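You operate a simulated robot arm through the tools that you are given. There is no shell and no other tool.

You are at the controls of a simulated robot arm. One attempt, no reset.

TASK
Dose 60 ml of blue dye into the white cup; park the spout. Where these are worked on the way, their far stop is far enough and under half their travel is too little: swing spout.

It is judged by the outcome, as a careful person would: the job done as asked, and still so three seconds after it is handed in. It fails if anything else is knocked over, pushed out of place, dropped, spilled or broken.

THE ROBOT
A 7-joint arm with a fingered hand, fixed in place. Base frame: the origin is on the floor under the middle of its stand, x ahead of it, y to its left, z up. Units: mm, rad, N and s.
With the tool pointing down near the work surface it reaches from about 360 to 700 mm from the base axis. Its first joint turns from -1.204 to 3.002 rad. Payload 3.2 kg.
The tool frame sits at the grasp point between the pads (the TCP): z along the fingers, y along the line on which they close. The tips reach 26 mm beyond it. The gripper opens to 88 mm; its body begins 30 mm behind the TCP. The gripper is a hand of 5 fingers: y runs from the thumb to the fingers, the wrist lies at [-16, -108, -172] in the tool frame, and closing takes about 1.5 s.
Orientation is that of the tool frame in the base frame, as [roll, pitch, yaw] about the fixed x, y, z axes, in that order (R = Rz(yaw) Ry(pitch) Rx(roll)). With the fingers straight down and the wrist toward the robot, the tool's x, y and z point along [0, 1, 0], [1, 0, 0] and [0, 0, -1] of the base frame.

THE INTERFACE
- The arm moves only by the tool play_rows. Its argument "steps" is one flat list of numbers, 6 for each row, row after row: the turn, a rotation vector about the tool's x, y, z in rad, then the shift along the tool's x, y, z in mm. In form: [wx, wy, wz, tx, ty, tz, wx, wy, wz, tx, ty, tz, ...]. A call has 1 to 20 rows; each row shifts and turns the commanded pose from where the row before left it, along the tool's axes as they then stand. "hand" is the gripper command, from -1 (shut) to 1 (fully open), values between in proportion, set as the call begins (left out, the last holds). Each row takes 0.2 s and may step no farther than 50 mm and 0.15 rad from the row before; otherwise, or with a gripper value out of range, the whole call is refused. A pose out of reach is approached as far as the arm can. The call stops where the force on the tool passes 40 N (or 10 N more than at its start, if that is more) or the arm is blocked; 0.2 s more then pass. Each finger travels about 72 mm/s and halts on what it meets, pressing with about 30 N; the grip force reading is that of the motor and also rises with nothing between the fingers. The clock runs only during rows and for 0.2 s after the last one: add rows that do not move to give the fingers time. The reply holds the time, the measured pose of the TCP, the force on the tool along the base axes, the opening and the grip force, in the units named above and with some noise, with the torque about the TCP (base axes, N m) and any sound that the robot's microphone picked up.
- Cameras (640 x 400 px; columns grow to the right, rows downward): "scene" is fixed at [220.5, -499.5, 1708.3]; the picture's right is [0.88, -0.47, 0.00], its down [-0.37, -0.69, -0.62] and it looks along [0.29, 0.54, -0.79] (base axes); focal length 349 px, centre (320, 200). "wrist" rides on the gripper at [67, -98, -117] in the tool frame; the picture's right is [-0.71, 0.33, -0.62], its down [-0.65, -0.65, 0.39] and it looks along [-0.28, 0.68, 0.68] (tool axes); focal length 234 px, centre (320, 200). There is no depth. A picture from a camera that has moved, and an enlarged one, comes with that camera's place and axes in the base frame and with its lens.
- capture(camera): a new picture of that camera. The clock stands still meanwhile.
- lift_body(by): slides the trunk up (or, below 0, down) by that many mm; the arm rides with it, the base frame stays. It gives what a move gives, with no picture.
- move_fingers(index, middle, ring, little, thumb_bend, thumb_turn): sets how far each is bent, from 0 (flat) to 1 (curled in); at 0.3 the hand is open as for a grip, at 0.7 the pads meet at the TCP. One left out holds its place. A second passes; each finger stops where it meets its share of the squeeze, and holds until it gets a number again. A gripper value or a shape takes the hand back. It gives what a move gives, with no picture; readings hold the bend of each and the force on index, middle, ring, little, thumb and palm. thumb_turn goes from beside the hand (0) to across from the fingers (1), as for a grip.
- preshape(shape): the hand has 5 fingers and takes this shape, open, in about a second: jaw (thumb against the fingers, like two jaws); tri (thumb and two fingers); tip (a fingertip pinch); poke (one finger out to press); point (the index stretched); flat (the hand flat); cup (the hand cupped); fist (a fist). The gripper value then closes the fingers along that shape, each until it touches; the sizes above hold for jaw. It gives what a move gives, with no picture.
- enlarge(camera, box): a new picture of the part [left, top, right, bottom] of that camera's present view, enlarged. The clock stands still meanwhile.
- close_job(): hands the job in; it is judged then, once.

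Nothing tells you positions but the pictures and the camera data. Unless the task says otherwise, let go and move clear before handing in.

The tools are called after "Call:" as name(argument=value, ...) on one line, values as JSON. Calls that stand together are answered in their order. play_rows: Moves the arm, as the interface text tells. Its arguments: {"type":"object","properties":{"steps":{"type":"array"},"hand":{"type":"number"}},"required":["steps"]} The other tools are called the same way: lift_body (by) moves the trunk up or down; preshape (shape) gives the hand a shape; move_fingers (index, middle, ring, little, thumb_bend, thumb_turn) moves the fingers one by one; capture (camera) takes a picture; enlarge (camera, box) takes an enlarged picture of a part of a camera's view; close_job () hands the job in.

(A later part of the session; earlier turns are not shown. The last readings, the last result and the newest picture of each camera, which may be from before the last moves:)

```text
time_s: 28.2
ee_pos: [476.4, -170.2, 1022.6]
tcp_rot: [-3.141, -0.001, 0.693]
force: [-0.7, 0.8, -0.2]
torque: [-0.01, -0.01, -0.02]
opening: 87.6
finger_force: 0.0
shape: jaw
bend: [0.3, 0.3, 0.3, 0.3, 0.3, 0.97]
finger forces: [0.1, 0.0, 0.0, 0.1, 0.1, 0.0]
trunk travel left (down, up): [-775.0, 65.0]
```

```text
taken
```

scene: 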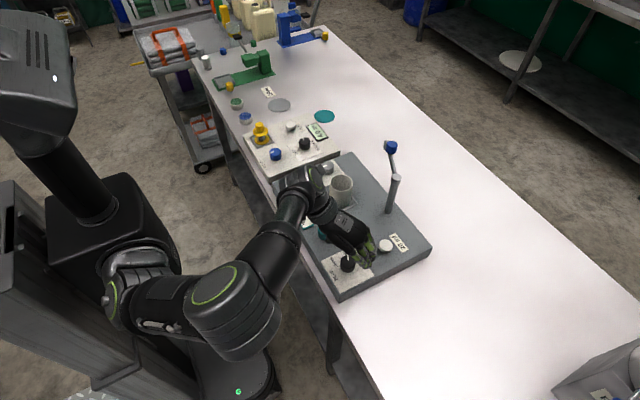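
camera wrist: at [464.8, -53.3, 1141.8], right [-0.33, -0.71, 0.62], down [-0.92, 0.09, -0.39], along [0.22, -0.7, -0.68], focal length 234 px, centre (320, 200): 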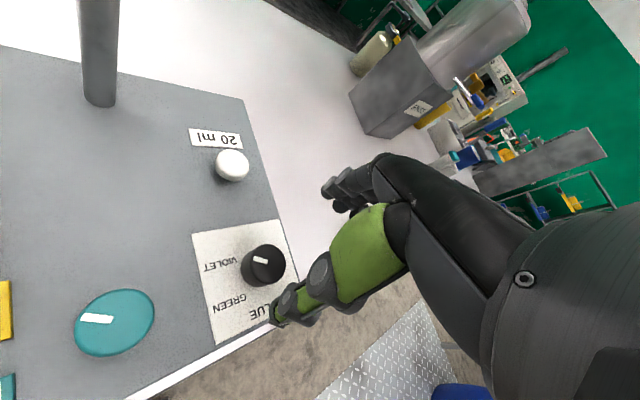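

I'm above the selector; its pointer shows VIOLET, with GREEN and BLUE further toward the robot. I'll enlarge to refine the centre.

Call:
enlarge(camera="wrist", box=[190, 200, 320, 330])

Call:
enlarge(camera="scene", box=[290, 200, 430, 310])

```text
3.08 times, centred on (255, 265) of wrist
camera zoom: at [464.8, -53.3, 1141.8], right [-0.33, -0.71, 0.62], down [-0.92, 0.09, -0.39], along [0.22, -0.7, -0.68], focal length 720 px, centre (520, 0)
```

zoom: 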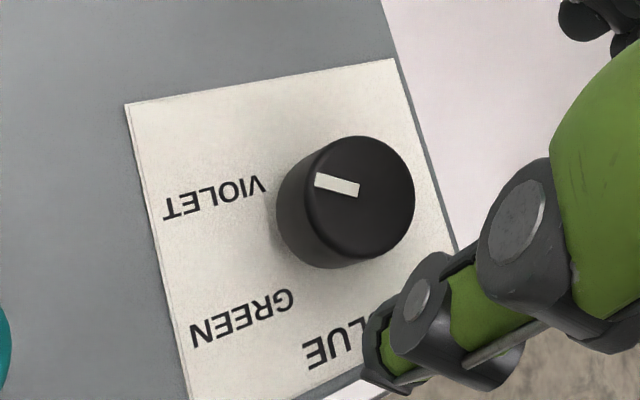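

```text
3.64 times, centred on (360, 255) of scene
camera zoom: at [220.5, -499.5, 1708.3], right [0.88, -0.47, 0.0], down [-0.37, -0.69, -0.62], along [0.29, 0.54, -0.79], focal length 1268 px, centre (174, 0)
```

zoom: 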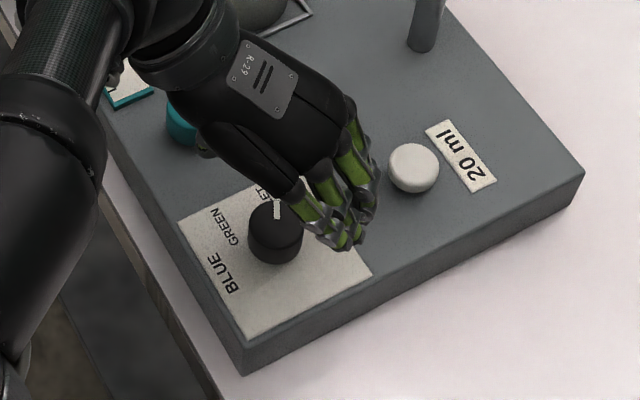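

The selector centre is about (475.5,-172). I'll descend onto it, close, and turn 60° counterclockwise as the first bite.

Call:
play_rows(steps=[0, 0, 0, -2, 1, 20, 0, 0, 0, 0, 0, 20, 0, 0, 0, 0, 0, 20, 0, 0, 0, 0, 0, 20, 0, 0, 0, 0, 0, 12, 0, 0, 0, 0, 0, 0])

Call:
enlarge(camera="scene", box=[290, 200, 430, 310])

Call:
capture(camera="wrist")

```text
time_s: 29.6
ee_pos: [473.9, -172.4, 932.4]
tcp_rot: [3.141, 0.0, 0.695]
force: [0.1, 0.0, -0.3]
torque: [0.01, 0.0, 0.01]
opening: 87.9
finger_force: 0.1
shape: jaw
bend: [0.3, 0.3, 0.3, 0.3, 0.3, 0.97]
finger forces: [0.0, 0.0, 0.0, 0.0, 0.0, 0.0]
trunk travel left (down, up): [-775.0, 65.0]
```

```text
3.64 times, centred on (360, 255) of scene
camera zoom: at [220.5, -499.5, 1708.3], right [0.88, -0.47, 0.0], down [-0.37, -0.69, -0.62], along [0.29, 0.54, -0.79], focal length 1268 px, centre (174, 0)
```

zoom: 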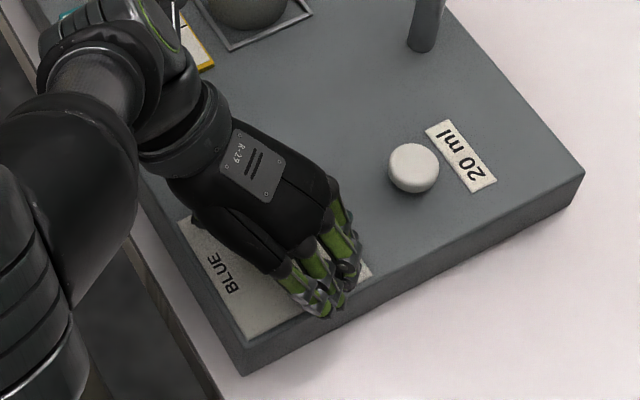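

```text
taken
camera wrist: at [462.7, -54.4, 1051.0], right [-0.33, -0.71, 0.62], down [-0.92, 0.08, -0.39], along [0.22, -0.7, -0.68], focal length 234 px, centre (320, 200)
```

wrist: 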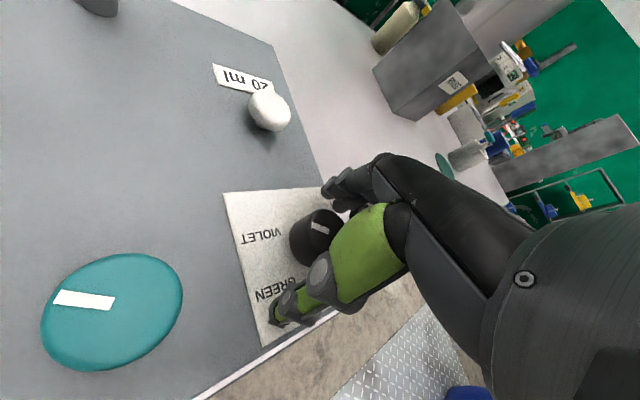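

The hand is straddling the selector. Closing, then turning the first 60°.

Call:
play_rows(steps=[0, 0, 0, 0, 0, 3, 0, 0, 0, 0, 0, 0, 0, 0, 0, 0, 0, 0, 0, 0, 0, 0, 0, 0, 0, 0, 0, 0, 0, 0, 0, 0, 0, 0, 0, 0, 0, 0, 0, 0, 0, 0, 0, 0, 0, 0, 0, 0], hand=-1)

Call:
play_rows(steps=[0, 0, -0.1, 0, 0, 0, 0, 0, -0.1, 0, 0, 0, 0, 0, -0.1, 0, 0, 0, 0, 0, -0.1, 0, 0, 0, 0, 0, -0.1, 0, 0, 0, 0, 0, -0.1, 0, 0, 0, 0, 0, -0.1, 0, 0, 0, 0, 0, -0.1, 0, 0, 0, 0, 0, -0.1, 0, 0, 0, 0, 0, -0.1, 0, 0, 0, 0, 0, -0.047, 0, 0, 0])

Call:
capture(camera="wrist")

Call:
enlarge(camera="scene", box=[290, 200, 430, 310])

```text
time_s: 31.4
ee_pos: [474.1, -172.0, 928.6]
tcp_rot: [-3.14, 0.001, 0.696]
force: [-2.7, 1.9, -5.9]
torque: [0.15, 0.13, -0.04]
opening: 29.4
finger_force: 29.6
shape: jaw
bend: [0.56, 0.54, 0.72, 0.63, 0.4, 1.0]
finger forces: [15.8, 7.8, 0.0, 0.0, 27.4, 0.0]
trunk travel left (down, up): [-775.0, 65.0]
```

```text
time_s: 33.8
ee_pos: [476.4, -172.5, 927.7]
tcp_rot: [-3.139, 0.0, 1.743]
force: [1.4, 1.9, -8.1]
torque: [-0.03, 0.13, -0.04]
opening: 29.5
finger_force: 30.1
shape: jaw
bend: [0.56, 0.54, 0.72, 0.63, 0.4, 1.0]
finger forces: [18.9, 8.2, 0.0, 0.0, 25.8, 0.0]
trunk travel left (down, up): [-775.0, 65.0]
```

```text
taken
camera wrist: at [368.5, -123.4, 1047.4], right [0.45, -0.64, 0.62], down [-0.53, -0.75, -0.39], along [0.72, -0.16, -0.68], focal length 234 px, centre (320, 200)
```

wrist: 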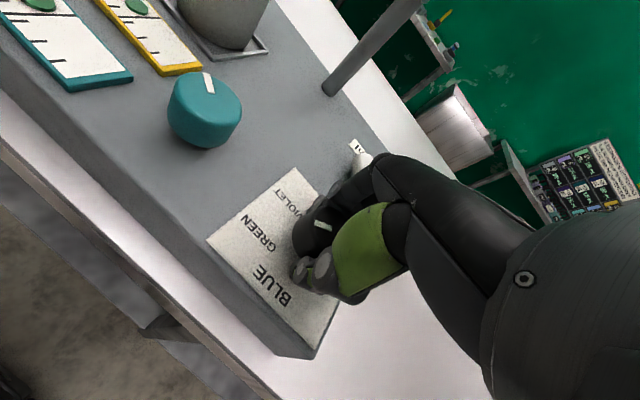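

```text
3.64 times, centred on (360, 255) of scene
camera zoom: at [220.5, -499.5, 1708.3], right [0.88, -0.47, 0.0], down [-0.37, -0.69, -0.62], along [0.29, 0.54, -0.79], focal length 1268 px, centre (174, 0)
```

zoom: 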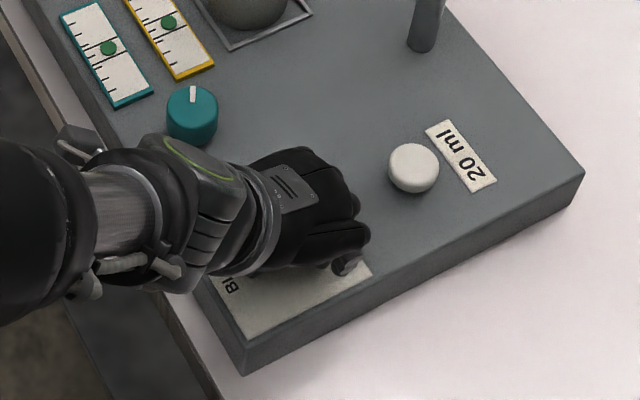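

The pointer is now at about GREEN. I'll release, turn the hand back, and take the second 60° bite to BLUE.

Call:
play_rows(steps=[0, 0, 0, 0, 0, 0, 0, 0, 0, 0, 0, 0, 0, 0, 0, 0, 0, 0, 0, 0, 0, 0, 0, 0, 0, 0, 0, 0, 0, 0, 0, 0, 0, 0, 0, 0, 0, 0, 0, 0, 0, 0], hand=1)

Call:
play_rows(steps=[0, 0, 0.13, 0, 0, 0, 0, 0, 0.13, 0, 0, 0, 0, 0, 0.13, 0, 0, 0, 0, 0, 0.13, 0, 0, 0, 0, 0, 0.13, 0, 0, 0, 0, 0, 0.13, 0, 0, 0, 0, 0, 0.13, 0, 0, 0, 0, 0, 0.13, 0, 0, 0, 0, 0, 0, 0, 0, 0])

Call:
enlarge(camera="wrist", box=[220, 160, 420, 340])

```text
time_s: 35.4
ee_pos: [476.3, -171.1, 929.8]
tcp_rot: [3.141, 0.0, 1.744]
force: [0.4, 0.0, -1.0]
torque: [0.02, 0.03, -0.01]
opening: 87.6
finger_force: 0.0
shape: jaw
bend: [0.3, 0.3, 0.3, 0.3, 0.3, 0.97]
finger forces: [0.0, 0.0, 0.0, 0.1, 0.1, 0.0]
trunk travel left (down, up): [-775.0, 65.0]
```

```text
time_s: 37.4
ee_pos: [475.1, -172.5, 928.9]
tcp_rot: [3.141, 0.0, 0.703]
force: [-0.3, 0.3, -0.2]
torque: [0.0, 0.05, 0.02]
opening: 87.7
finger_force: 0.0
shape: jaw
bend: [0.3, 0.3, 0.3, 0.3, 0.3, 0.97]
finger forces: [0.1, 0.1, 0.0, 0.0, 0.1, 0.1]
trunk travel left (down, up): [-775.0, 65.0]
```

```text
2.22 times, centred on (320, 250) of wrist
camera zoom: at [462.8, -54.3, 1047.4], right [-0.33, -0.71, 0.62], down [-0.92, 0.08, -0.39], along [0.23, -0.7, -0.68], focal length 520 px, centre (320, 89)
```

zoom: 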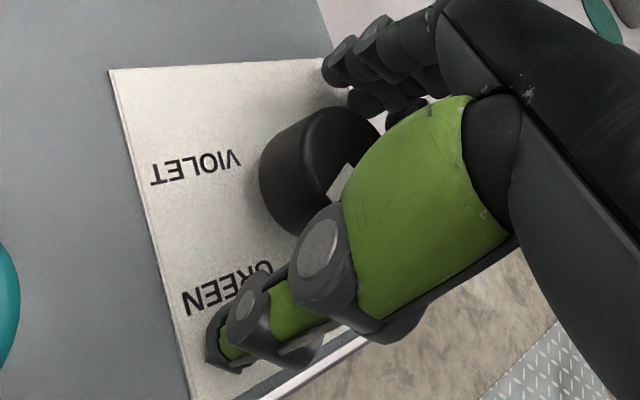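

Pointer at GREEN confirmed. Taking the second bite now.

Call:
play_rows(steps=[0, 0, 0, 0, 0, 0, 0, 0, 0, 0, 0, 0, 0, 0, 0, 0, 0, 0, 0, 0, 0, 0, 0, 0, 0, 0, 0, 0, 0, 0, 0, 0, 0, 0, 0, 0, 0, 0, 0, 0, 0, 0, 0, 0, 0, 0, 0, 0], hand=-1)

Call:
play_rows(steps=[0, 0, -0.1, 0, 0, 0, 0, 0, -0.1, 0, 0, 0, 0, 0, -0.1, 0, 0, 0, 0, 0, -0.1, 0, 0, 0, 0, 0, -0.1, 0, 0, 0, 0, 0, -0.1, 0, 0, 0, 0, 0, -0.1, 0, 0, 0, 0, 0, -0.1, 0, 0, 0, 0, 0, -0.1, 0, 0, 0, 0, 0, -0.1, 0, 0, 0, 0, 0, -0.047, 0, 0, 0])

Call:
play_rows(steps=[0, 0, 0, 0, 0, 0, 0, 0, 0, 0, 0, 0, 0, 0, 0, 0, 0, 0, 0, 0, 0, 0, 0, 0, 0, 0, 0, 0, 0, 0, 0, 0, 0, 0, 0, 0, 0, 0, 0, 0, 0, 0], hand=1)

Call:
play_rows(steps=[0, 0, 0, 0, 0, -20, 0, 0, 0, 0, 0, -20, 0, 0, 0, 0, 0, -20, 0, 0, 0.13, 0, 0, -20, 0, 0, 0.13, 0, 0, -20, 0, 0, 0.13, 0, 0, 0, 0, 0, 0.13, 0, 0, 0])

Call:
capture(camera="wrist")

Call:
enlarge(camera="wrist", box=[190, 170, 350, 330])

Call:
enlarge(camera="scene", box=[290, 200, 430, 310])

```text
time_s: 39.2
ee_pos: [474.4, -171.4, 928.6]
tcp_rot: [-3.141, -0.002, 0.704]
force: [-3.4, 2.3, -5.6]
torque: [0.15, 0.09, -0.05]
opening: 29.7
finger_force: 30.1
shape: jaw
bend: [0.56, 0.54, 0.72, 0.63, 0.4, 1.0]
finger forces: [15.5, 7.6, 0.0, 0.0, 27.9, 0.0]
trunk travel left (down, up): [-775.0, 65.0]
```

```text
time_s: 41.6
ee_pos: [475.5, -171.6, 928.6]
tcp_rot: [-3.14, 0.001, 1.751]
force: [1.7, 5.4, -7.3]
torque: [0.04, 0.13, -0.04]
opening: 29.4
finger_force: 30.0
shape: jaw
bend: [0.56, 0.54, 0.72, 0.63, 0.4, 1.0]
finger forces: [19.9, 8.2, 0.0, 0.0, 25.7, 0.0]
trunk travel left (down, up): [-775.0, 65.0]
```

```text
time_s: 43.2
ee_pos: [475.7, -171.6, 929.3]
tcp_rot: [-3.141, -0.001, 1.751]
force: [-0.3, -0.3, 0.2]
torque: [0.0, 0.03, 0.0]
opening: 87.8
finger_force: 0.0
shape: jaw
bend: [0.3, 0.3, 0.3, 0.3, 0.3, 0.97]
finger forces: [0.0, 0.1, 0.0, 0.0, 0.1, 0.0]
trunk travel left (down, up): [-775.0, 65.0]
```

```text
time_s: 44.8
ee_pos: [469.5, -174.7, 1013.8]
tcp_rot: [-3.103, 0.019, 1.281]
force: [-0.4, -0.3, 0.0]
torque: [-0.02, 0.0, -0.01]
opening: 88.0
finger_force: 0.1
shape: jaw
bend: [0.3, 0.3, 0.3, 0.3, 0.3, 0.97]
finger forces: [0.1, 0.0, 0.0, 0.1, 0.0, 0.0]
out of reach, approached as far as the arm can: row 5
trunk travel left (down, up): [-775.0, 65.0]
```

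```text
taken
camera wrist: at [399.1, -82.0, 1134.9], right [0.14, -0.77, 0.63], down [-0.83, -0.44, -0.35], along [0.54, -0.47, -0.7], focal length 234 px, centre (320, 200)
```

wrist: 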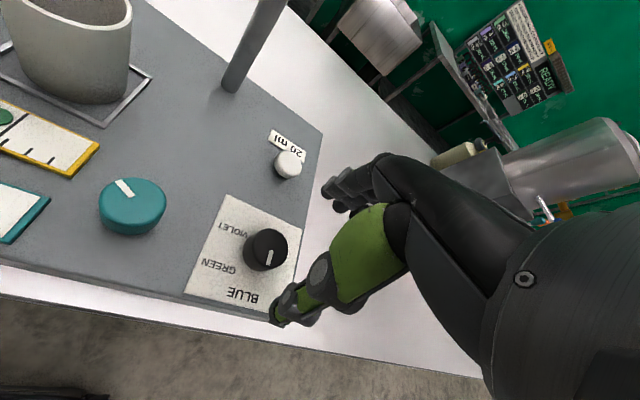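

```text
2.50 times, centred on (270, 250) of wrist
camera zoom: at [399.1, -82.0, 1134.9], right [0.14, -0.77, 0.63], down [-0.83, -0.44, -0.35], along [0.54, -0.47, -0.7], focal length 585 px, centre (445, 75)
```

zoom: 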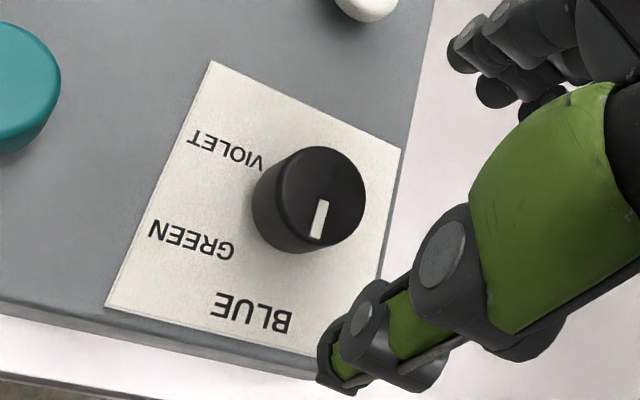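

```text
3.64 times, centred on (360, 255) of scene
camera zoom: at [220.5, -499.5, 1708.3], right [0.88, -0.47, 0.0], down [-0.37, -0.69, -0.62], along [0.29, 0.54, -0.79], focal length 1268 px, centre (174, 0)
```

zoom: 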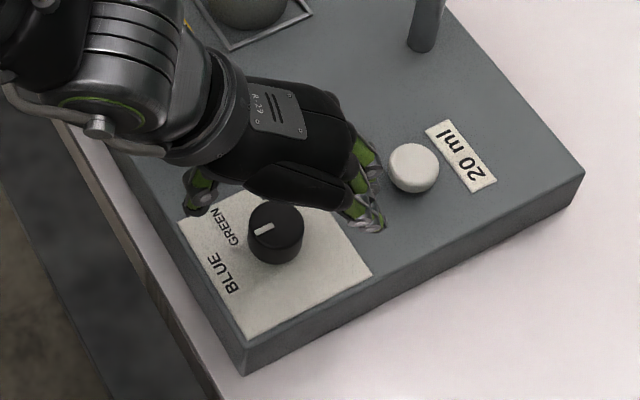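

The selector points at BLUE. Next is the spout: I'll raise the trunk for more reach, switch to a three-finger shape, and move toward the spout grip to measure it from a second viewpoint.

Call:
play_rows(steps=[0, 0, 0, 27.5, 7.6, -14.3, 0, 0, 0, 27.5, 7.6, -14.3, 0, 0, 0, 27.5, 7.6, -14.3, 0, 0, 0, 27.5, 7.6, -14.3, 0, 0, 0, 27.5, 7.6, -14.3, 0, 0, 0, 27.5, 7.6, -14.3, 0, 0, -0.145, 0, 0, 0, 0, 0, -0.145, 0, 0, 0, 0, 0, 0, 0, 0, 0])

Call:
capture(camera="wrist")

Call:
capture(camera="scene")

```text
time_s: 46.8
ee_pos: [562.4, -30.4, 1093.8]
tcp_rot: [-3.097, 0.013, 1.571]
force: [-0.1, -0.5, 0.4]
torque: [0.03, 0.02, 0.01]
opening: 87.7
finger_force: 0.0
shape: jaw
bend: [0.3, 0.3, 0.3, 0.3, 0.3, 0.97]
finger forces: [0.1, 0.1, 0.0, 0.0, 0.0, 0.1]
trunk travel left (down, up): [-775.0, 65.0]
```

```text
taken
camera wrist: at [470.6, 38.1, 1215.6], right [0.36, -0.7, 0.62], down [-0.67, -0.66, -0.35], along [0.65, -0.29, -0.7], focal length 234 px, centre (320, 200)
```

wrist: 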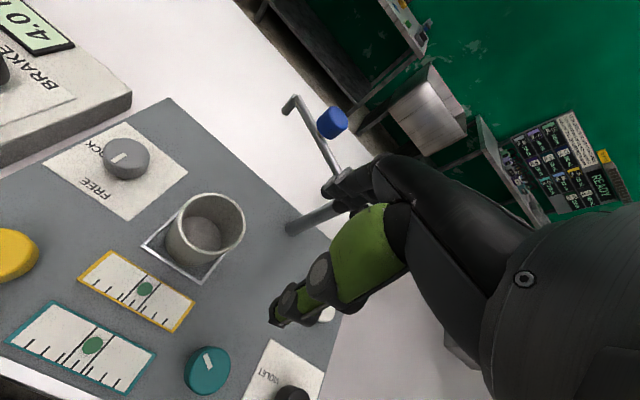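

```text
taken
```

scene: 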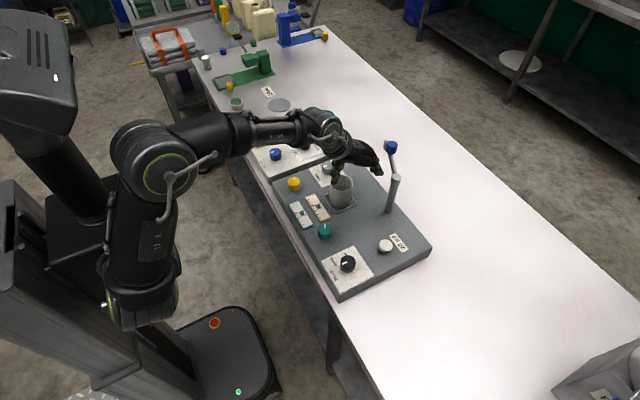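

The spout and its grip are well in view. I'll enlarge both views to triangulate the grip more accurately.

Call:
enlarge(camera="wrist", box=[260, 70, 380, 260])

Call:
enlarge(camera="scene", box=[360, 125, 430, 225])

```text
2.11 times, centred on (320, 165) of wrist
camera zoom: at [470.6, 38.1, 1215.6], right [0.36, -0.7, 0.62], down [-0.67, -0.66, -0.35], along [0.65, -0.29, -0.7], focal length 493 px, centre (320, 274)
```

zoom: 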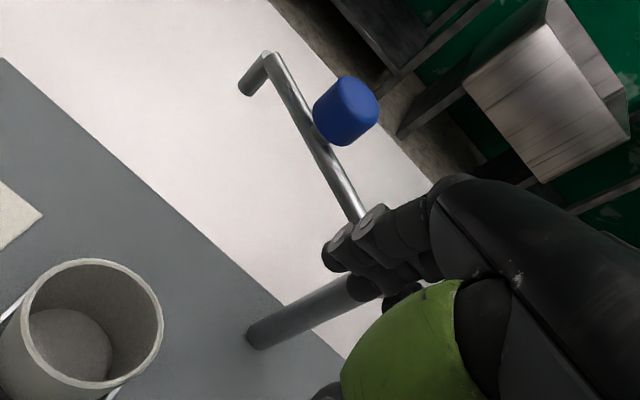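

```text
4.00 times, centred on (395, 175) of scene
camera zoom: at [220.5, -499.5, 1708.3], right [0.88, -0.47, 0.0], down [-0.37, -0.69, -0.62], along [0.29, 0.54, -0.79], focal length 1395 px, centre (20, 300)
```

zoom: 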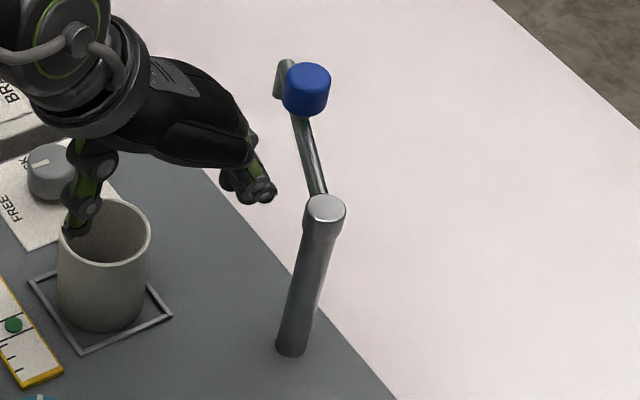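

The grip is a blue cylinder about 30 mm wide, centred near (710,10,1063). I'll take the three-finger shape, raise the trunk, and tilt the hand forward so the fingers can reach behind the grip.

Call:
preshape(shape="tri")

Call:
lift_body(by=60)

Call:
play_rows(steps=[-0.129, 0, 0, 0, 0, 0, -0.129, 0, 0, 0, 0, 0, -0.129, 0, 0, 0, 0, 0, -0.129, 0, 0, 0, 0, 0, -0.129, 0, 0, 0, 0, 0, 0, 0, 0, 10, 18, 19, 0, 0, 0, 10, 18, 19, 0, 0, 0, 10, 18, 19, 0, 0, 0, 10, 18, 19, 0, 0, 0, 0, 0, 0], hand=1)

Call:
capture(camera="wrist")

Call:
enlarge(camera="scene", box=[320, 90, 460, 220])

```text
time_s: 47.7
ee_pos: [563.2, -29.5, 1094.5]
tcp_rot: [-3.099, 0.007, 1.571]
force: [0.1, -0.2, -0.2]
torque: [0.01, 0.02, 0.0]
opening: 87.9
finger_force: 0.2
shape: tri
bend: [0.3, 0.3, 0.99, 0.99, 0.3, 0.97]
finger forces: [0.1, 0.0, 0.1, 0.0, 0.1, 0.0]
trunk travel left (down, up): [-775.0, 65.0]
```

```text
time_s: 48.7
ee_pos: [562.5, -30.4, 1154.8]
tcp_rot: [-3.099, 0.009, 1.571]
force: [-0.2, -0.2, -1.2]
torque: [0.0, -0.03, 0.0]
opening: 87.6
finger_force: 0.1
shape: tri
bend: [0.3, 0.3, 0.99, 0.99, 0.3, 0.97]
finger forces: [0.0, 0.0, 0.0, 0.0, 0.1, 0.0]
trunk travel left (down, up): [-835.0, 5.0]
```

```text
time_s: 51.1
ee_pos: [673.5, -11.9, 1147.0]
tcp_rot: [2.531, -0.056, 1.527]
force: [0.4, -0.8, -1.0]
torque: [0.03, -0.01, 0.0]
opening: 88.0
finger_force: 0.1
shape: tri
bend: [0.3, 0.3, 0.99, 0.99, 0.3, 0.97]
finger forces: [0.0, 0.1, 0.0, 0.1, 0.1, 0.0]
trunk travel left (down, up): [-835.0, 5.0]
stopped in row 10: the arm was blocked; the commanded pose is now the measured one
```

```text
taken
camera wrist: at [529.5, 58.5, 1191.7], right [-0.12, -0.74, 0.66], down [-0.34, -0.59, -0.73], along [0.93, -0.31, -0.18], focal length 234 px, centre (320, 200)
```

wrist: 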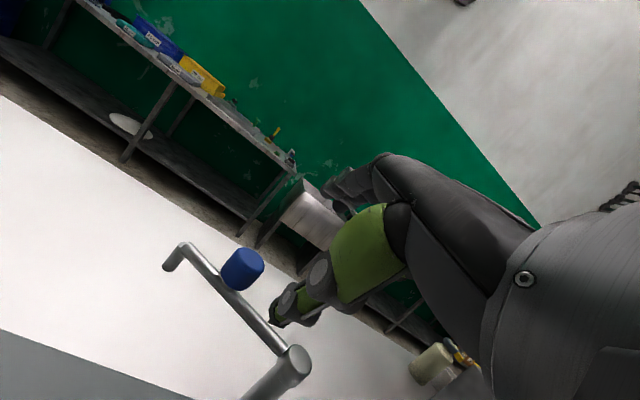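

```text
3.08 times, centred on (390, 155) of scene
camera zoom: at [220.5, -499.5, 1708.3], right [0.88, -0.47, 0.0], down [-0.37, -0.69, -0.62], along [0.29, 0.54, -0.79], focal length 1073 px, centre (105, 338)
```

zoom: 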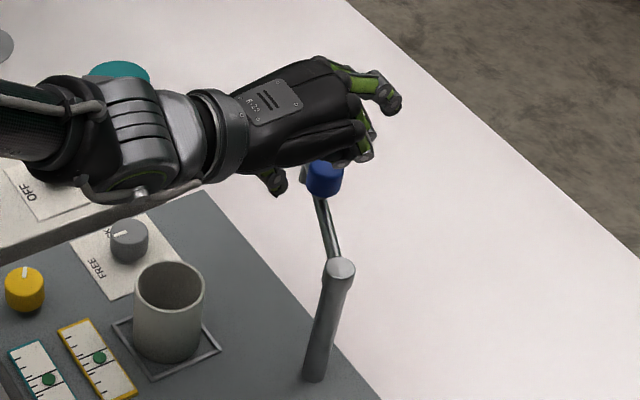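

The move stopped early with the arm reported as blocked. I'll check the whole scene for contact.

Call:
capture(camera="scene")

```text
taken
```

scene: 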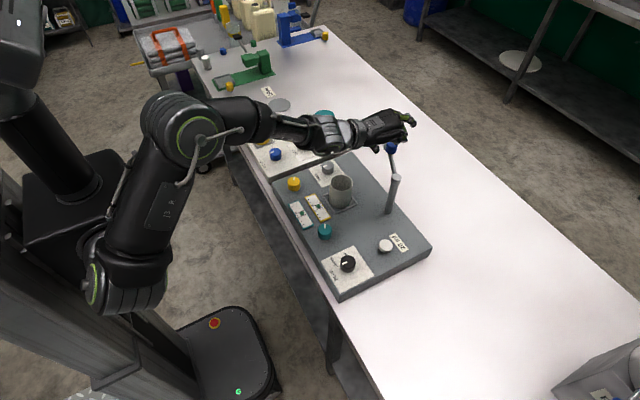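

I see no contact and the forces are near zero, so this is probably a joint limit. The orientation is already close to what I want. I'll try the remaining alignment in small steps.

Call:
play_rows(steps=[0, 0, 0, 5, -4.4, 0, 0, 0, 0, 5, -4.4, 0, 0, 0, 0, 5, -4.4, 0, 0, 0, 0, 4, -4.2, 0, 0, 0, 0, 0, 0, 0])

Call:
capture(camera="wrist")

Call:
enlarge(camera="scene", box=[320, 90, 460, 220])

```text
time_s: 52.5
ee_pos: [668.4, -18.1, 1142.3]
tcp_rot: [2.541, -0.112, 1.477]
force: [-0.2, -0.1, -0.3]
torque: [0.06, 0.04, 0.0]
opening: 87.9
finger_force: 0.1
shape: tri
bend: [0.3, 0.3, 0.99, 0.99, 0.3, 0.97]
finger forces: [0.0, 0.0, 0.1, 0.1, 0.0, 0.1]
trunk travel left (down, up): [-835.0, 5.0]
stopped in row 5: the arm was blocked; the commanded pose is now the measured one
```

```text
taken
camera wrist: at [527.2, 57.9, 1192.6], right [-0.15, -0.77, 0.62], down [-0.37, -0.54, -0.76], along [0.92, -0.35, -0.2], focal length 234 px, centre (320, 200)
```

wrist: 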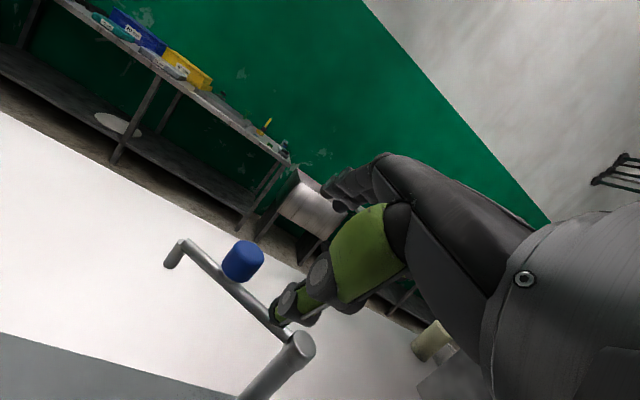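

```text
3.08 times, centred on (390, 155) of scene
camera zoom: at [220.5, -499.5, 1708.3], right [0.88, -0.47, 0.0], down [-0.37, -0.69, -0.62], along [0.29, 0.54, -0.79], focal length 1073 px, centre (105, 338)
```

zoom: 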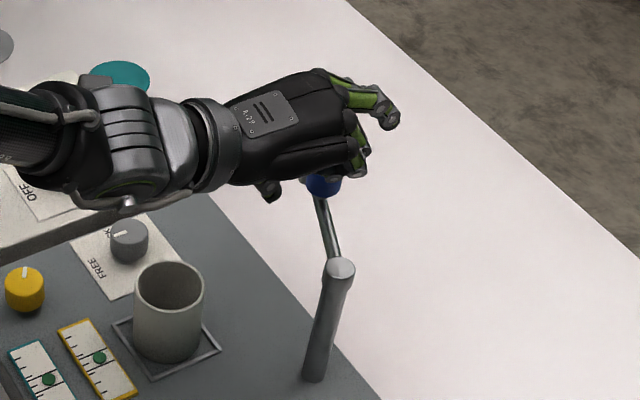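

The arm drifted the wrong way, so something is blocking it above the hand. I'll check whether the forearm is touching anything on the WIND panel.

Call:
enlarge(camera="scene", box=[210, 80, 350, 190])

Call:
enlarge(camera="scene", box=[60, 70, 280, 320])

```text
3.64 times, centred on (280, 135) of scene
camera zoom: at [220.5, -499.5, 1708.3], right [0.88, -0.47, 0.0], down [-0.37, -0.69, -0.62], along [0.29, 0.54, -0.79], focal length 1268 px, centre (466, 436)
```

zoom: 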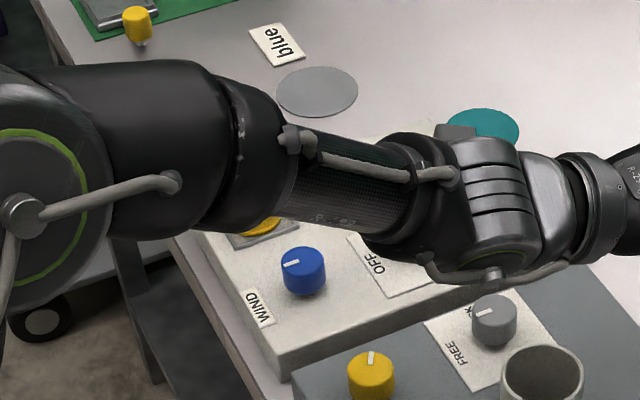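

```text
1.60 times, centred on (170, 195) of scene
camera zoom: at [220.5, -499.5, 1708.3], right [0.88, -0.47, 0.0], down [-0.37, -0.69, -0.62], along [0.29, 0.54, -0.79], focal length 558 px, centre (560, 208)
```

zoom: 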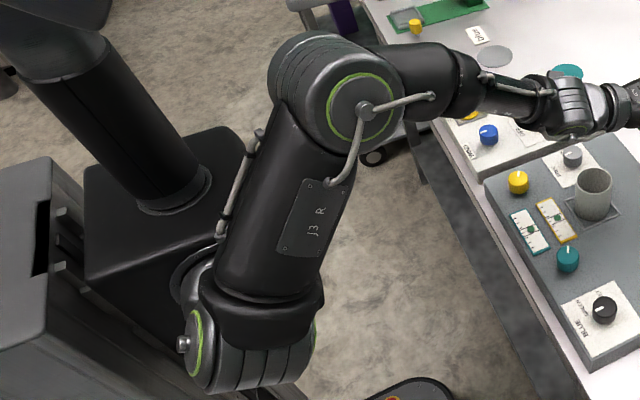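

No contact anywhere; the wrist is just near a joint limit facing straight ahead. Turning the hand about 30° clockwise suits the forearm better and also lines up with the spout's starting pull direction, so I'll do that and then shift.

Call:
play_rows(steps=[-0.006, -0.0835, 0.073, 0, 0, 0, -0.006, -0.0835, 0.073, 0, 0, 0, -0.006, -0.0835, 0.073, 0, 0, 0, -0.006, -0.0835, 0.073, 0, 0, 0, 0, 0, 0, 0, 0, 0])

```text
time_s: 53.7
ee_pos: [669.1, -21.9, 1140.8]
tcp_rot: [2.545, -0.001, 1.038]
force: [0.5, 0.0, 0.0]
torque: [-0.03, 0.01, 0.01]
opening: 87.8
finger_force: 0.1
shape: tri
bend: [0.3, 0.3, 0.99, 0.99, 0.3, 0.97]
finger forces: [0.0, 0.1, 0.0, 0.0, 0.1, 0.0]
trunk travel left (down, up): [-835.0, 5.0]
```

The rotation went cleanly. Now shifting to the pre-approach point behind and above the grip.

Call:
play_rows(steps=[0, 0, 0, 15.8, -8.3, -2, 0, 0, 0, 15.8, -8.3, -2, 0, 0, 0, 15.8, -8.3, -2, 0, 0, 0, 0, 0, 0])

Call:
capture(camera="wrist")

Call:
enlarge(camera="scene", box=[320, 90, 460, 220])

```text
time_s: 54.7
ee_pos: [668.9, 40.0, 1133.0]
tcp_rot: [2.537, 0.007, 1.052]
force: [-0.2, 0.0, -0.3]
torque: [-0.01, 0.01, -0.01]
opening: 87.9
finger_force: 0.0
shape: tri
bend: [0.3, 0.3, 0.99, 0.99, 0.3, 0.97]
finger forces: [0.0, 0.0, 0.0, 0.0, 0.0, 0.0]
trunk travel left (down, up): [-835.0, 5.0]
```

```text
taken
camera wrist: at [574.9, 170.1, 1173.2], right [-0.42, -0.57, 0.71], down [-0.6, -0.41, -0.69], along [0.68, -0.71, -0.17], focal length 234 px, centre (320, 200)
```

wrist: 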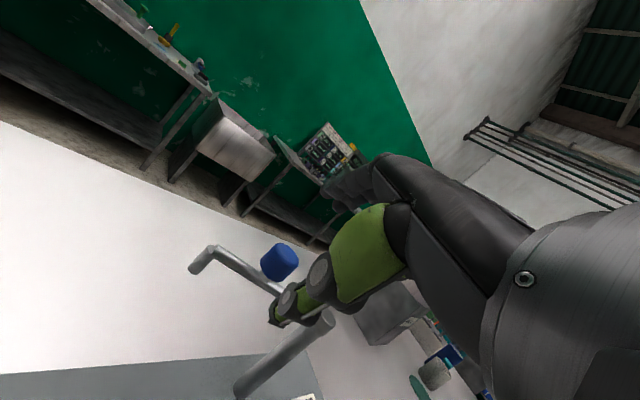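

```text
3.08 times, centred on (390, 155) of scene
camera zoom: at [220.5, -499.5, 1708.3], right [0.88, -0.47, 0.0], down [-0.37, -0.69, -0.62], along [0.29, 0.54, -0.79], focal length 1073 px, centre (105, 338)
```

zoom: 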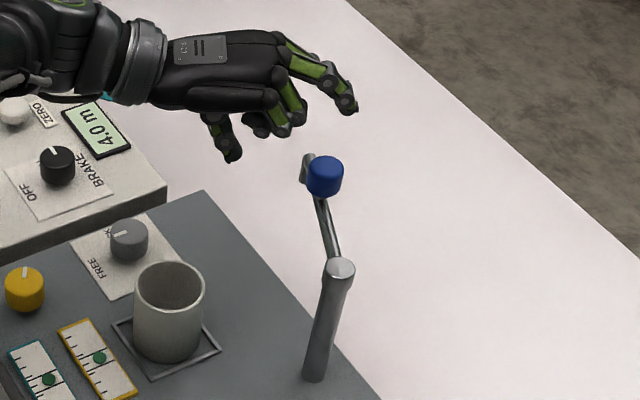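

The hand is in position with the grip directly ahead along the finger direction. I'll advance so the fingers pass over to the far side and the thumb stays on the near side.

Call:
play_rows(steps=[0, 0, 0, -3.8, 2.6, 12, 0, 0, 0, -3.8, 2.7, 12, 0, 0, 0, 0, 0, 12, 0, 0, 0, 0, 0, 12, 0, 0, 0, 0, 0, 12, 0, 0, 0, 0, 0, 0])

Call:
capture(camera="wrist")

Call:
enlarge(camera="scene", box=[340, 100, 440, 200])

```text
time_s: 56.1
ee_pos: [698.2, 13.0, 1086.0]
tcp_rot: [2.539, 0.005, 1.05]
force: [0.1, -1.5, 0.9]
torque: [-0.02, -0.01, -0.01]
opening: 88.0
finger_force: 0.1
shape: tri
bend: [0.3, 0.3, 0.99, 0.99, 0.3, 0.97]
finger forces: [0.1, 0.0, 0.0, 0.0, 0.0, 0.1]
trunk travel left (down, up): [-835.0, 5.0]
```

```text
taken
camera wrist: at [604.0, 144.1, 1127.9], right [-0.42, -0.57, 0.71], down [-0.6, -0.41, -0.69], along [0.68, -0.71, -0.17], focal length 234 px, centre (320, 200)
```

wrist: 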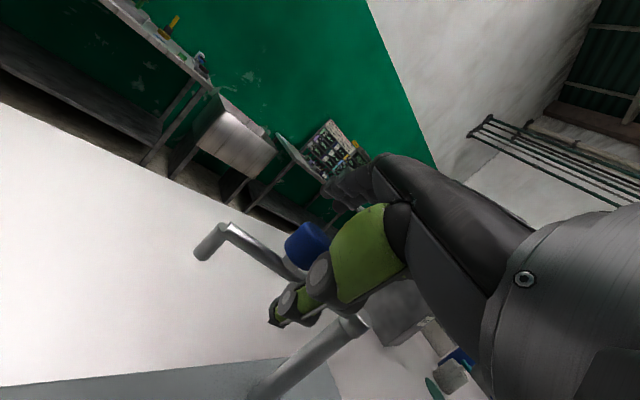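

```text
4.00 times, centred on (390, 150) of scene
camera zoom: at [220.5, -499.5, 1708.3], right [0.88, -0.47, 0.0], down [-0.37, -0.69, -0.62], along [0.29, 0.54, -0.79], focal length 1395 px, centre (40, 400)
```

zoom: 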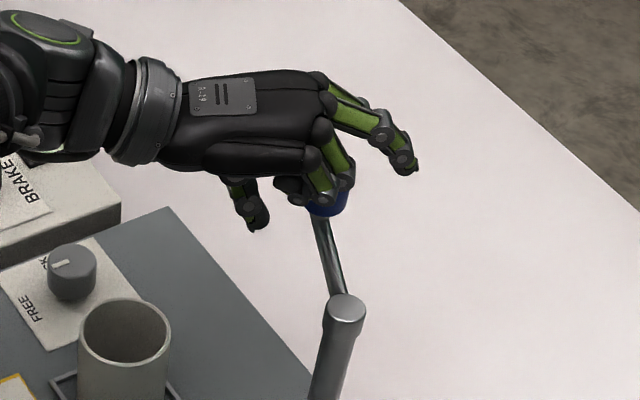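

The curled ring finger is close above the grip, so I'll shift slightly sideways to put the grip under index and middle, then lower the last bit.

Call:
play_rows(steps=[0, 0, 0, -7, -3, 0, 0, 0, 0, 0, -3.3, 8, 0, 0, 0, 0, 0, 8, 0, 0, 0, 0, 0, 0])

Call:
capture(camera="wrist")

Call:
enlarge(camera="scene", box=[340, 100, 440, 200])

```text
time_s: 57.1
ee_pos: [698.3, 5.0, 1069.0]
tcp_rot: [2.54, 0.005, 1.05]
force: [-0.2, -0.9, 0.6]
torque: [-0.01, 0.0, 0.02]
opening: 87.8
finger_force: 0.0
shape: tri
bend: [0.3, 0.3, 0.99, 0.99, 0.3, 0.97]
finger forces: [0.1, 0.1, 0.0, 0.0, 0.0, 0.1]
trunk travel left (down, up): [-835.0, 5.0]
```

```text
taken
camera wrist: at [604.1, 135.7, 1110.9], right [-0.42, -0.57, 0.71], down [-0.6, -0.41, -0.69], along [0.68, -0.71, -0.17], focal length 234 px, centre (320, 200)
```

wrist: 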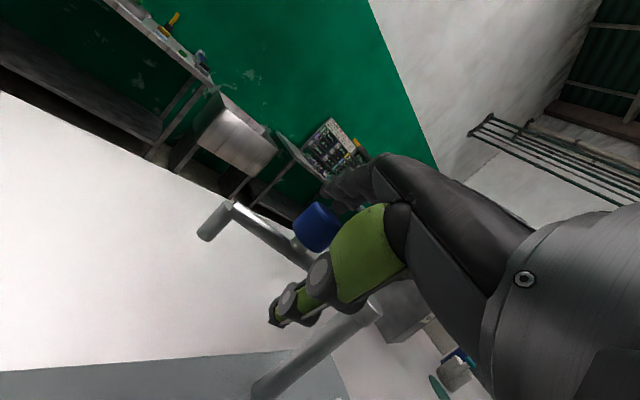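

```text
4.00 times, centred on (390, 150) of scene
camera zoom: at [220.5, -499.5, 1708.3], right [0.88, -0.47, 0.0], down [-0.37, -0.69, -0.62], along [0.29, 0.54, -0.79], focal length 1395 px, centre (40, 400)
```

zoom: 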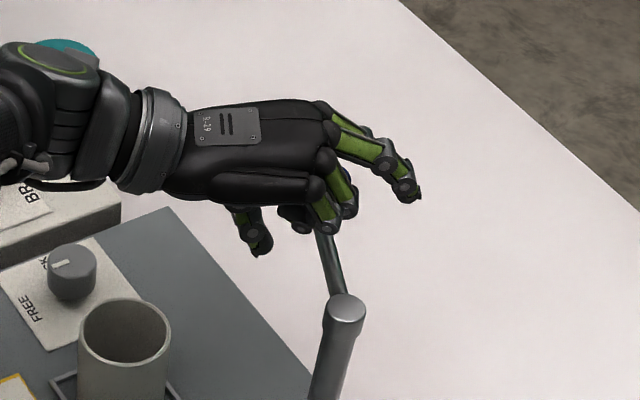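

The grip sits about 10 mm off the tool centre, right under the index finger. I'll close partially to cage it.

Call:
play_rows(steps=[0, 0, 0, 0, 0, 0, 0, 0, 0, 0, 0, 0, 0, 0, 0, 0, 0, 0, 0, 0, 0, 0, 0, 0, 0, 0, 0, 0, 0, 0], hand=0.0)

Call:
capture(camera="wrist")

Call:
enlarge(camera="scene", box=[340, 100, 440, 200])

```text
time_s: 58.3
ee_pos: [698.1, 4.4, 1068.6]
tcp_rot: [2.538, 0.004, 1.05]
force: [0.6, -0.3, 1.3]
torque: [-0.02, -0.01, -0.01]
opening: 45.3
finger_force: 0.0
shape: tri
bend: [0.49, 0.42, 0.99, 0.99, 0.34, 1.0]
finger forces: [0.8, 0.0, 0.1, 0.1, 0.0, 0.1]
trunk travel left (down, up): [-835.0, 5.0]
```

```text
taken
camera wrist: at [604.3, 135.7, 1110.9], right [-0.42, -0.57, 0.71], down [-0.6, -0.41, -0.69], along [0.68, -0.71, -0.17], focal length 234 px, centre (320, 200)
```

wrist: 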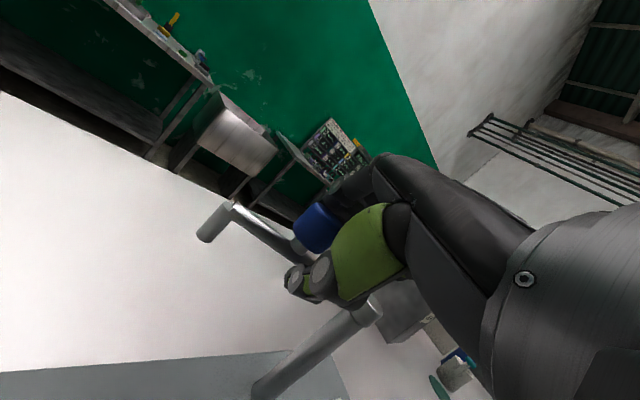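

```text
4.00 times, centred on (390, 150) of scene
camera zoom: at [220.5, -499.5, 1708.3], right [0.88, -0.47, 0.0], down [-0.37, -0.69, -0.62], along [0.29, 0.54, -0.79], focal length 1395 px, centre (40, 400)
```

zoom: 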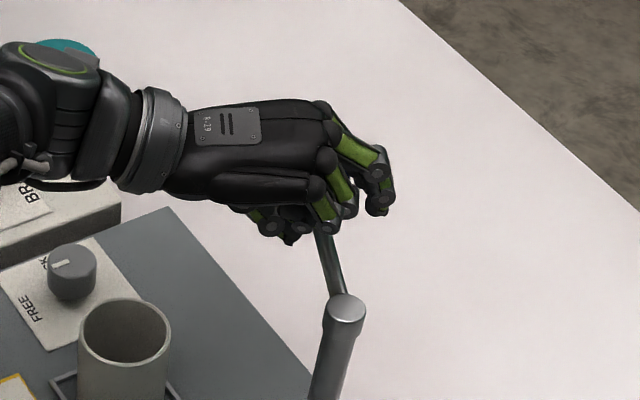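

The index finger is just touching the far side of the grip. I'll close a bit more for a moderate pinch.

Call:
play_rows(steps=[0, 0, 0, 0, 0, 0, 0, 0, 0, 0, 0, 0, 0, 0, 0, 0, 0, 0, 0, 0, 0, 0, 0, 0, 0, 0, 0, 0, 0, 0], hand=-0.5)

Call:
capture(camera="wrist")

```text
time_s: 59.5
ee_pos: [698.6, 4.0, 1068.9]
tcp_rot: [2.54, 0.006, 1.048]
force: [-1.7, -1.9, 3.1]
torque: [0.5, 0.66, -0.1]
opening: 22.3
finger_force: 30.2
shape: tri
bend: [0.53, 0.7, 1.0, 1.0, 0.42, 1.0]
finger forces: [18.3, 11.2, 0.0, 0.0, 23.0, 0.0]
trunk travel left (down, up): [-835.0, 5.0]
```

```text
taken
camera wrist: at [603.6, 134.7, 1111.4], right [-0.42, -0.57, 0.7], down [-0.6, -0.41, -0.69], along [0.68, -0.71, -0.17], focal length 234 px, centre (320, 200)
```

wrist: 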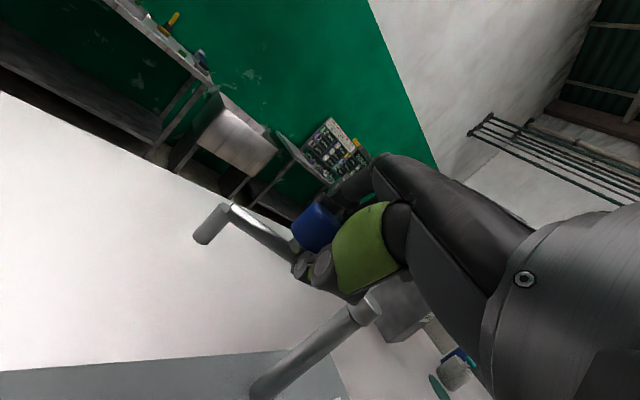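

I have a firm pinch on the grip. I'll pull it along its arc about the post, first 20° in small steps, while watching the force.

Call:
play_rows(steps=[0, 0, 0, -1.3, -6.2, -4.28, 0, 0, 0, -1.3, -6.2, -4.28, 0, 0, 0, -2.6, -5.9, -4.1, 0, 0, 0, -2.6, -5.9, -4.1])

Call:
capture(camera="wrist")

Call:
enlarge(camera="scene", box=[320, 100, 440, 220])

```text
time_s: 60.5
ee_pos: [670.8, 11.0, 1069.1]
tcp_rot: [2.539, 0.003, 1.052]
force: [4.5, -3.6, 1.3]
torque: [-0.07, 0.24, 0.28]
opening: 21.4
finger_force: 30.4
shape: tri
bend: [0.54, 0.7, 1.0, 1.0, 0.44, 1.0]
finger forces: [17.8, 13.9, 0.1, 0.0, 29.4, 0.1]
trunk travel left (down, up): [-835.0, 5.0]
```

```text
taken
camera wrist: at [576.3, 141.8, 1110.7], right [-0.42, -0.57, 0.71], down [-0.6, -0.41, -0.69], along [0.68, -0.71, -0.17], focal length 234 px, centre (320, 200)
```

wrist: 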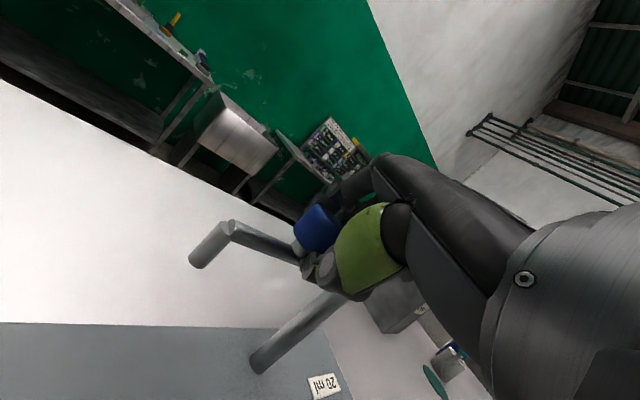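

```text
3.33 times, centred on (380, 160) of scene
camera zoom: at [220.5, -499.5, 1708.3], right [0.88, -0.47, 0.0], down [-0.37, -0.69, -0.62], along [0.29, 0.54, -0.79], focal length 1163 px, centre (120, 333)
```

zoom: 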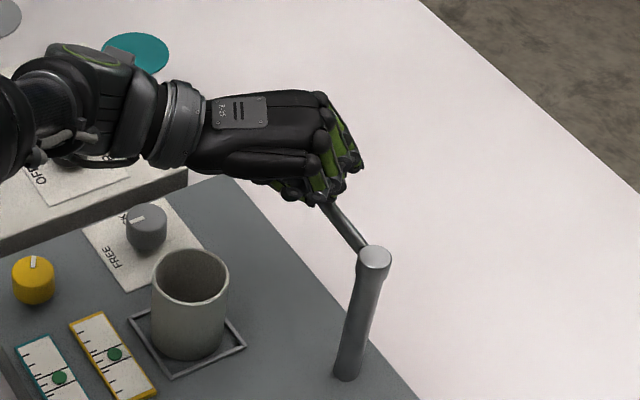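

The spout swings freely with only a few newtons. Continuing another 20°.

Call:
play_rows(steps=[0, 0, 0, -3.87, -5.48, -3.78, 0, 0, 0, -3.87, -5.48, -3.78, 0, 0, 0, -4.9, -4.85, -3.34, 0, 0, 0, -4.9, -4.85, -3.34])

Call:
capture(camera="wrist")

Call:
enlarge(camera="scene", box=[300, 100, 420, 220])

```text
time_s: 61.5
ee_pos: [641.9, 4.5, 1067.5]
tcp_rot: [2.54, 0.005, 1.046]
force: [6.9, -10.7, -6.4]
torque: [-0.19, 0.1, 0.22]
opening: 20.4
finger_force: 30.0
shape: tri
bend: [0.55, 0.7, 1.0, 1.0, 0.46, 1.0]
finger forces: [16.0, 1.8, 0.0, 0.0, 29.7, 0.0]
trunk travel left (down, up): [-835.0, 5.0]
```

```text
taken
camera wrist: at [548.5, 136.2, 1109.8], right [-0.42, -0.57, 0.71], down [-0.6, -0.4, -0.69], along [0.68, -0.71, -0.18], focal length 234 px, centre (320, 200)
```

wrist: 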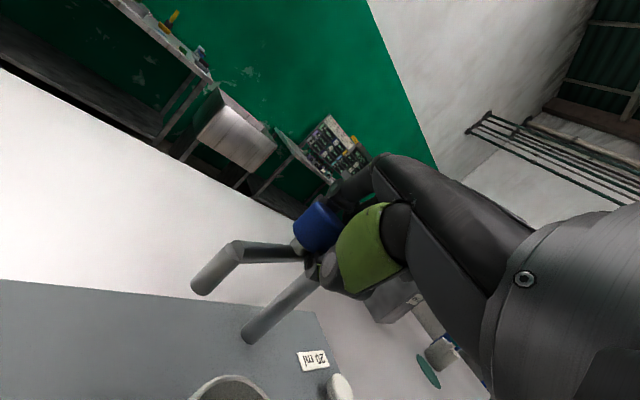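

```text
3.33 times, centred on (360, 160) of scene
camera zoom: at [220.5, -499.5, 1708.3], right [0.88, -0.47, 0.0], down [-0.37, -0.69, -0.62], along [0.29, 0.54, -0.79], focal length 1163 px, centre (187, 333)
```

zoom: 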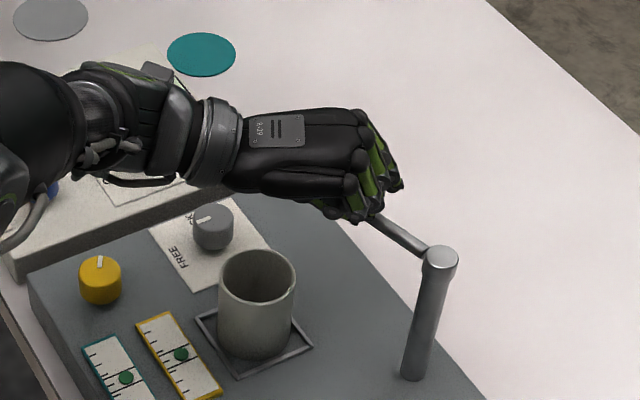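

It keeps moving; the small side force suggests my arc radius is a bit too large. I'll correct inward and rotate the hand slightly with the spout.

Call:
play_rows(steps=[0, 0.057, -0.082, -8.0, -2.7, -1.8, 0, 0.057, -0.082, -7.7, -3.3, -2.3])

Call:
capture(camera="wrist")

Call:
enlarge(camera="scene", box=[300, 100, 420, 220])

```text
time_s: 62.1
ee_pos: [628.2, -2.0, 1067.3]
tcp_rot: [2.546, 0.003, 1.252]
force: [5.5, -5.4, -7.9]
torque: [-0.16, 0.11, 0.22]
opening: 19.9
finger_force: 29.7
shape: tri
bend: [0.56, 0.7, 1.0, 1.0, 0.46, 1.0]
finger forces: [14.3, 0.7, 0.0, 0.0, 28.5, 0.0]
trunk travel left (down, up): [-835.0, 5.0]
```

```text
taken
camera wrist: at [509.5, 106.6, 1110.3], right [-0.29, -0.65, 0.7], down [-0.51, -0.52, -0.69], along [0.81, -0.56, -0.18], focal length 234 px, centre (320, 200)
```

wrist: 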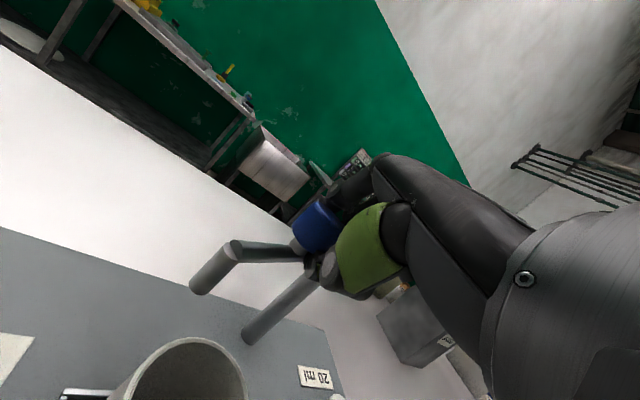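

```text
3.33 times, centred on (360, 160) of scene
camera zoom: at [220.5, -499.5, 1708.3], right [0.88, -0.47, 0.0], down [-0.37, -0.69, -0.62], along [0.29, 0.54, -0.79], focal length 1163 px, centre (187, 333)
```

zoom: 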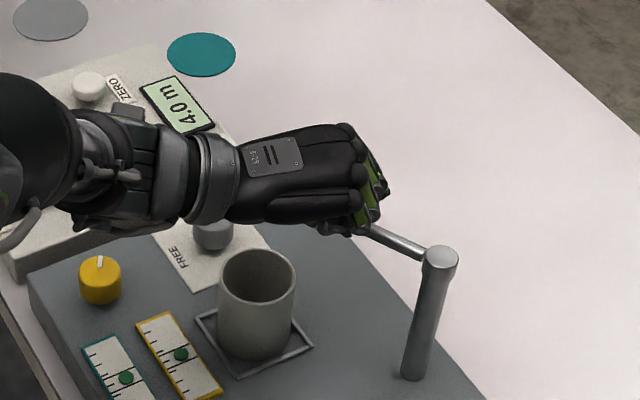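

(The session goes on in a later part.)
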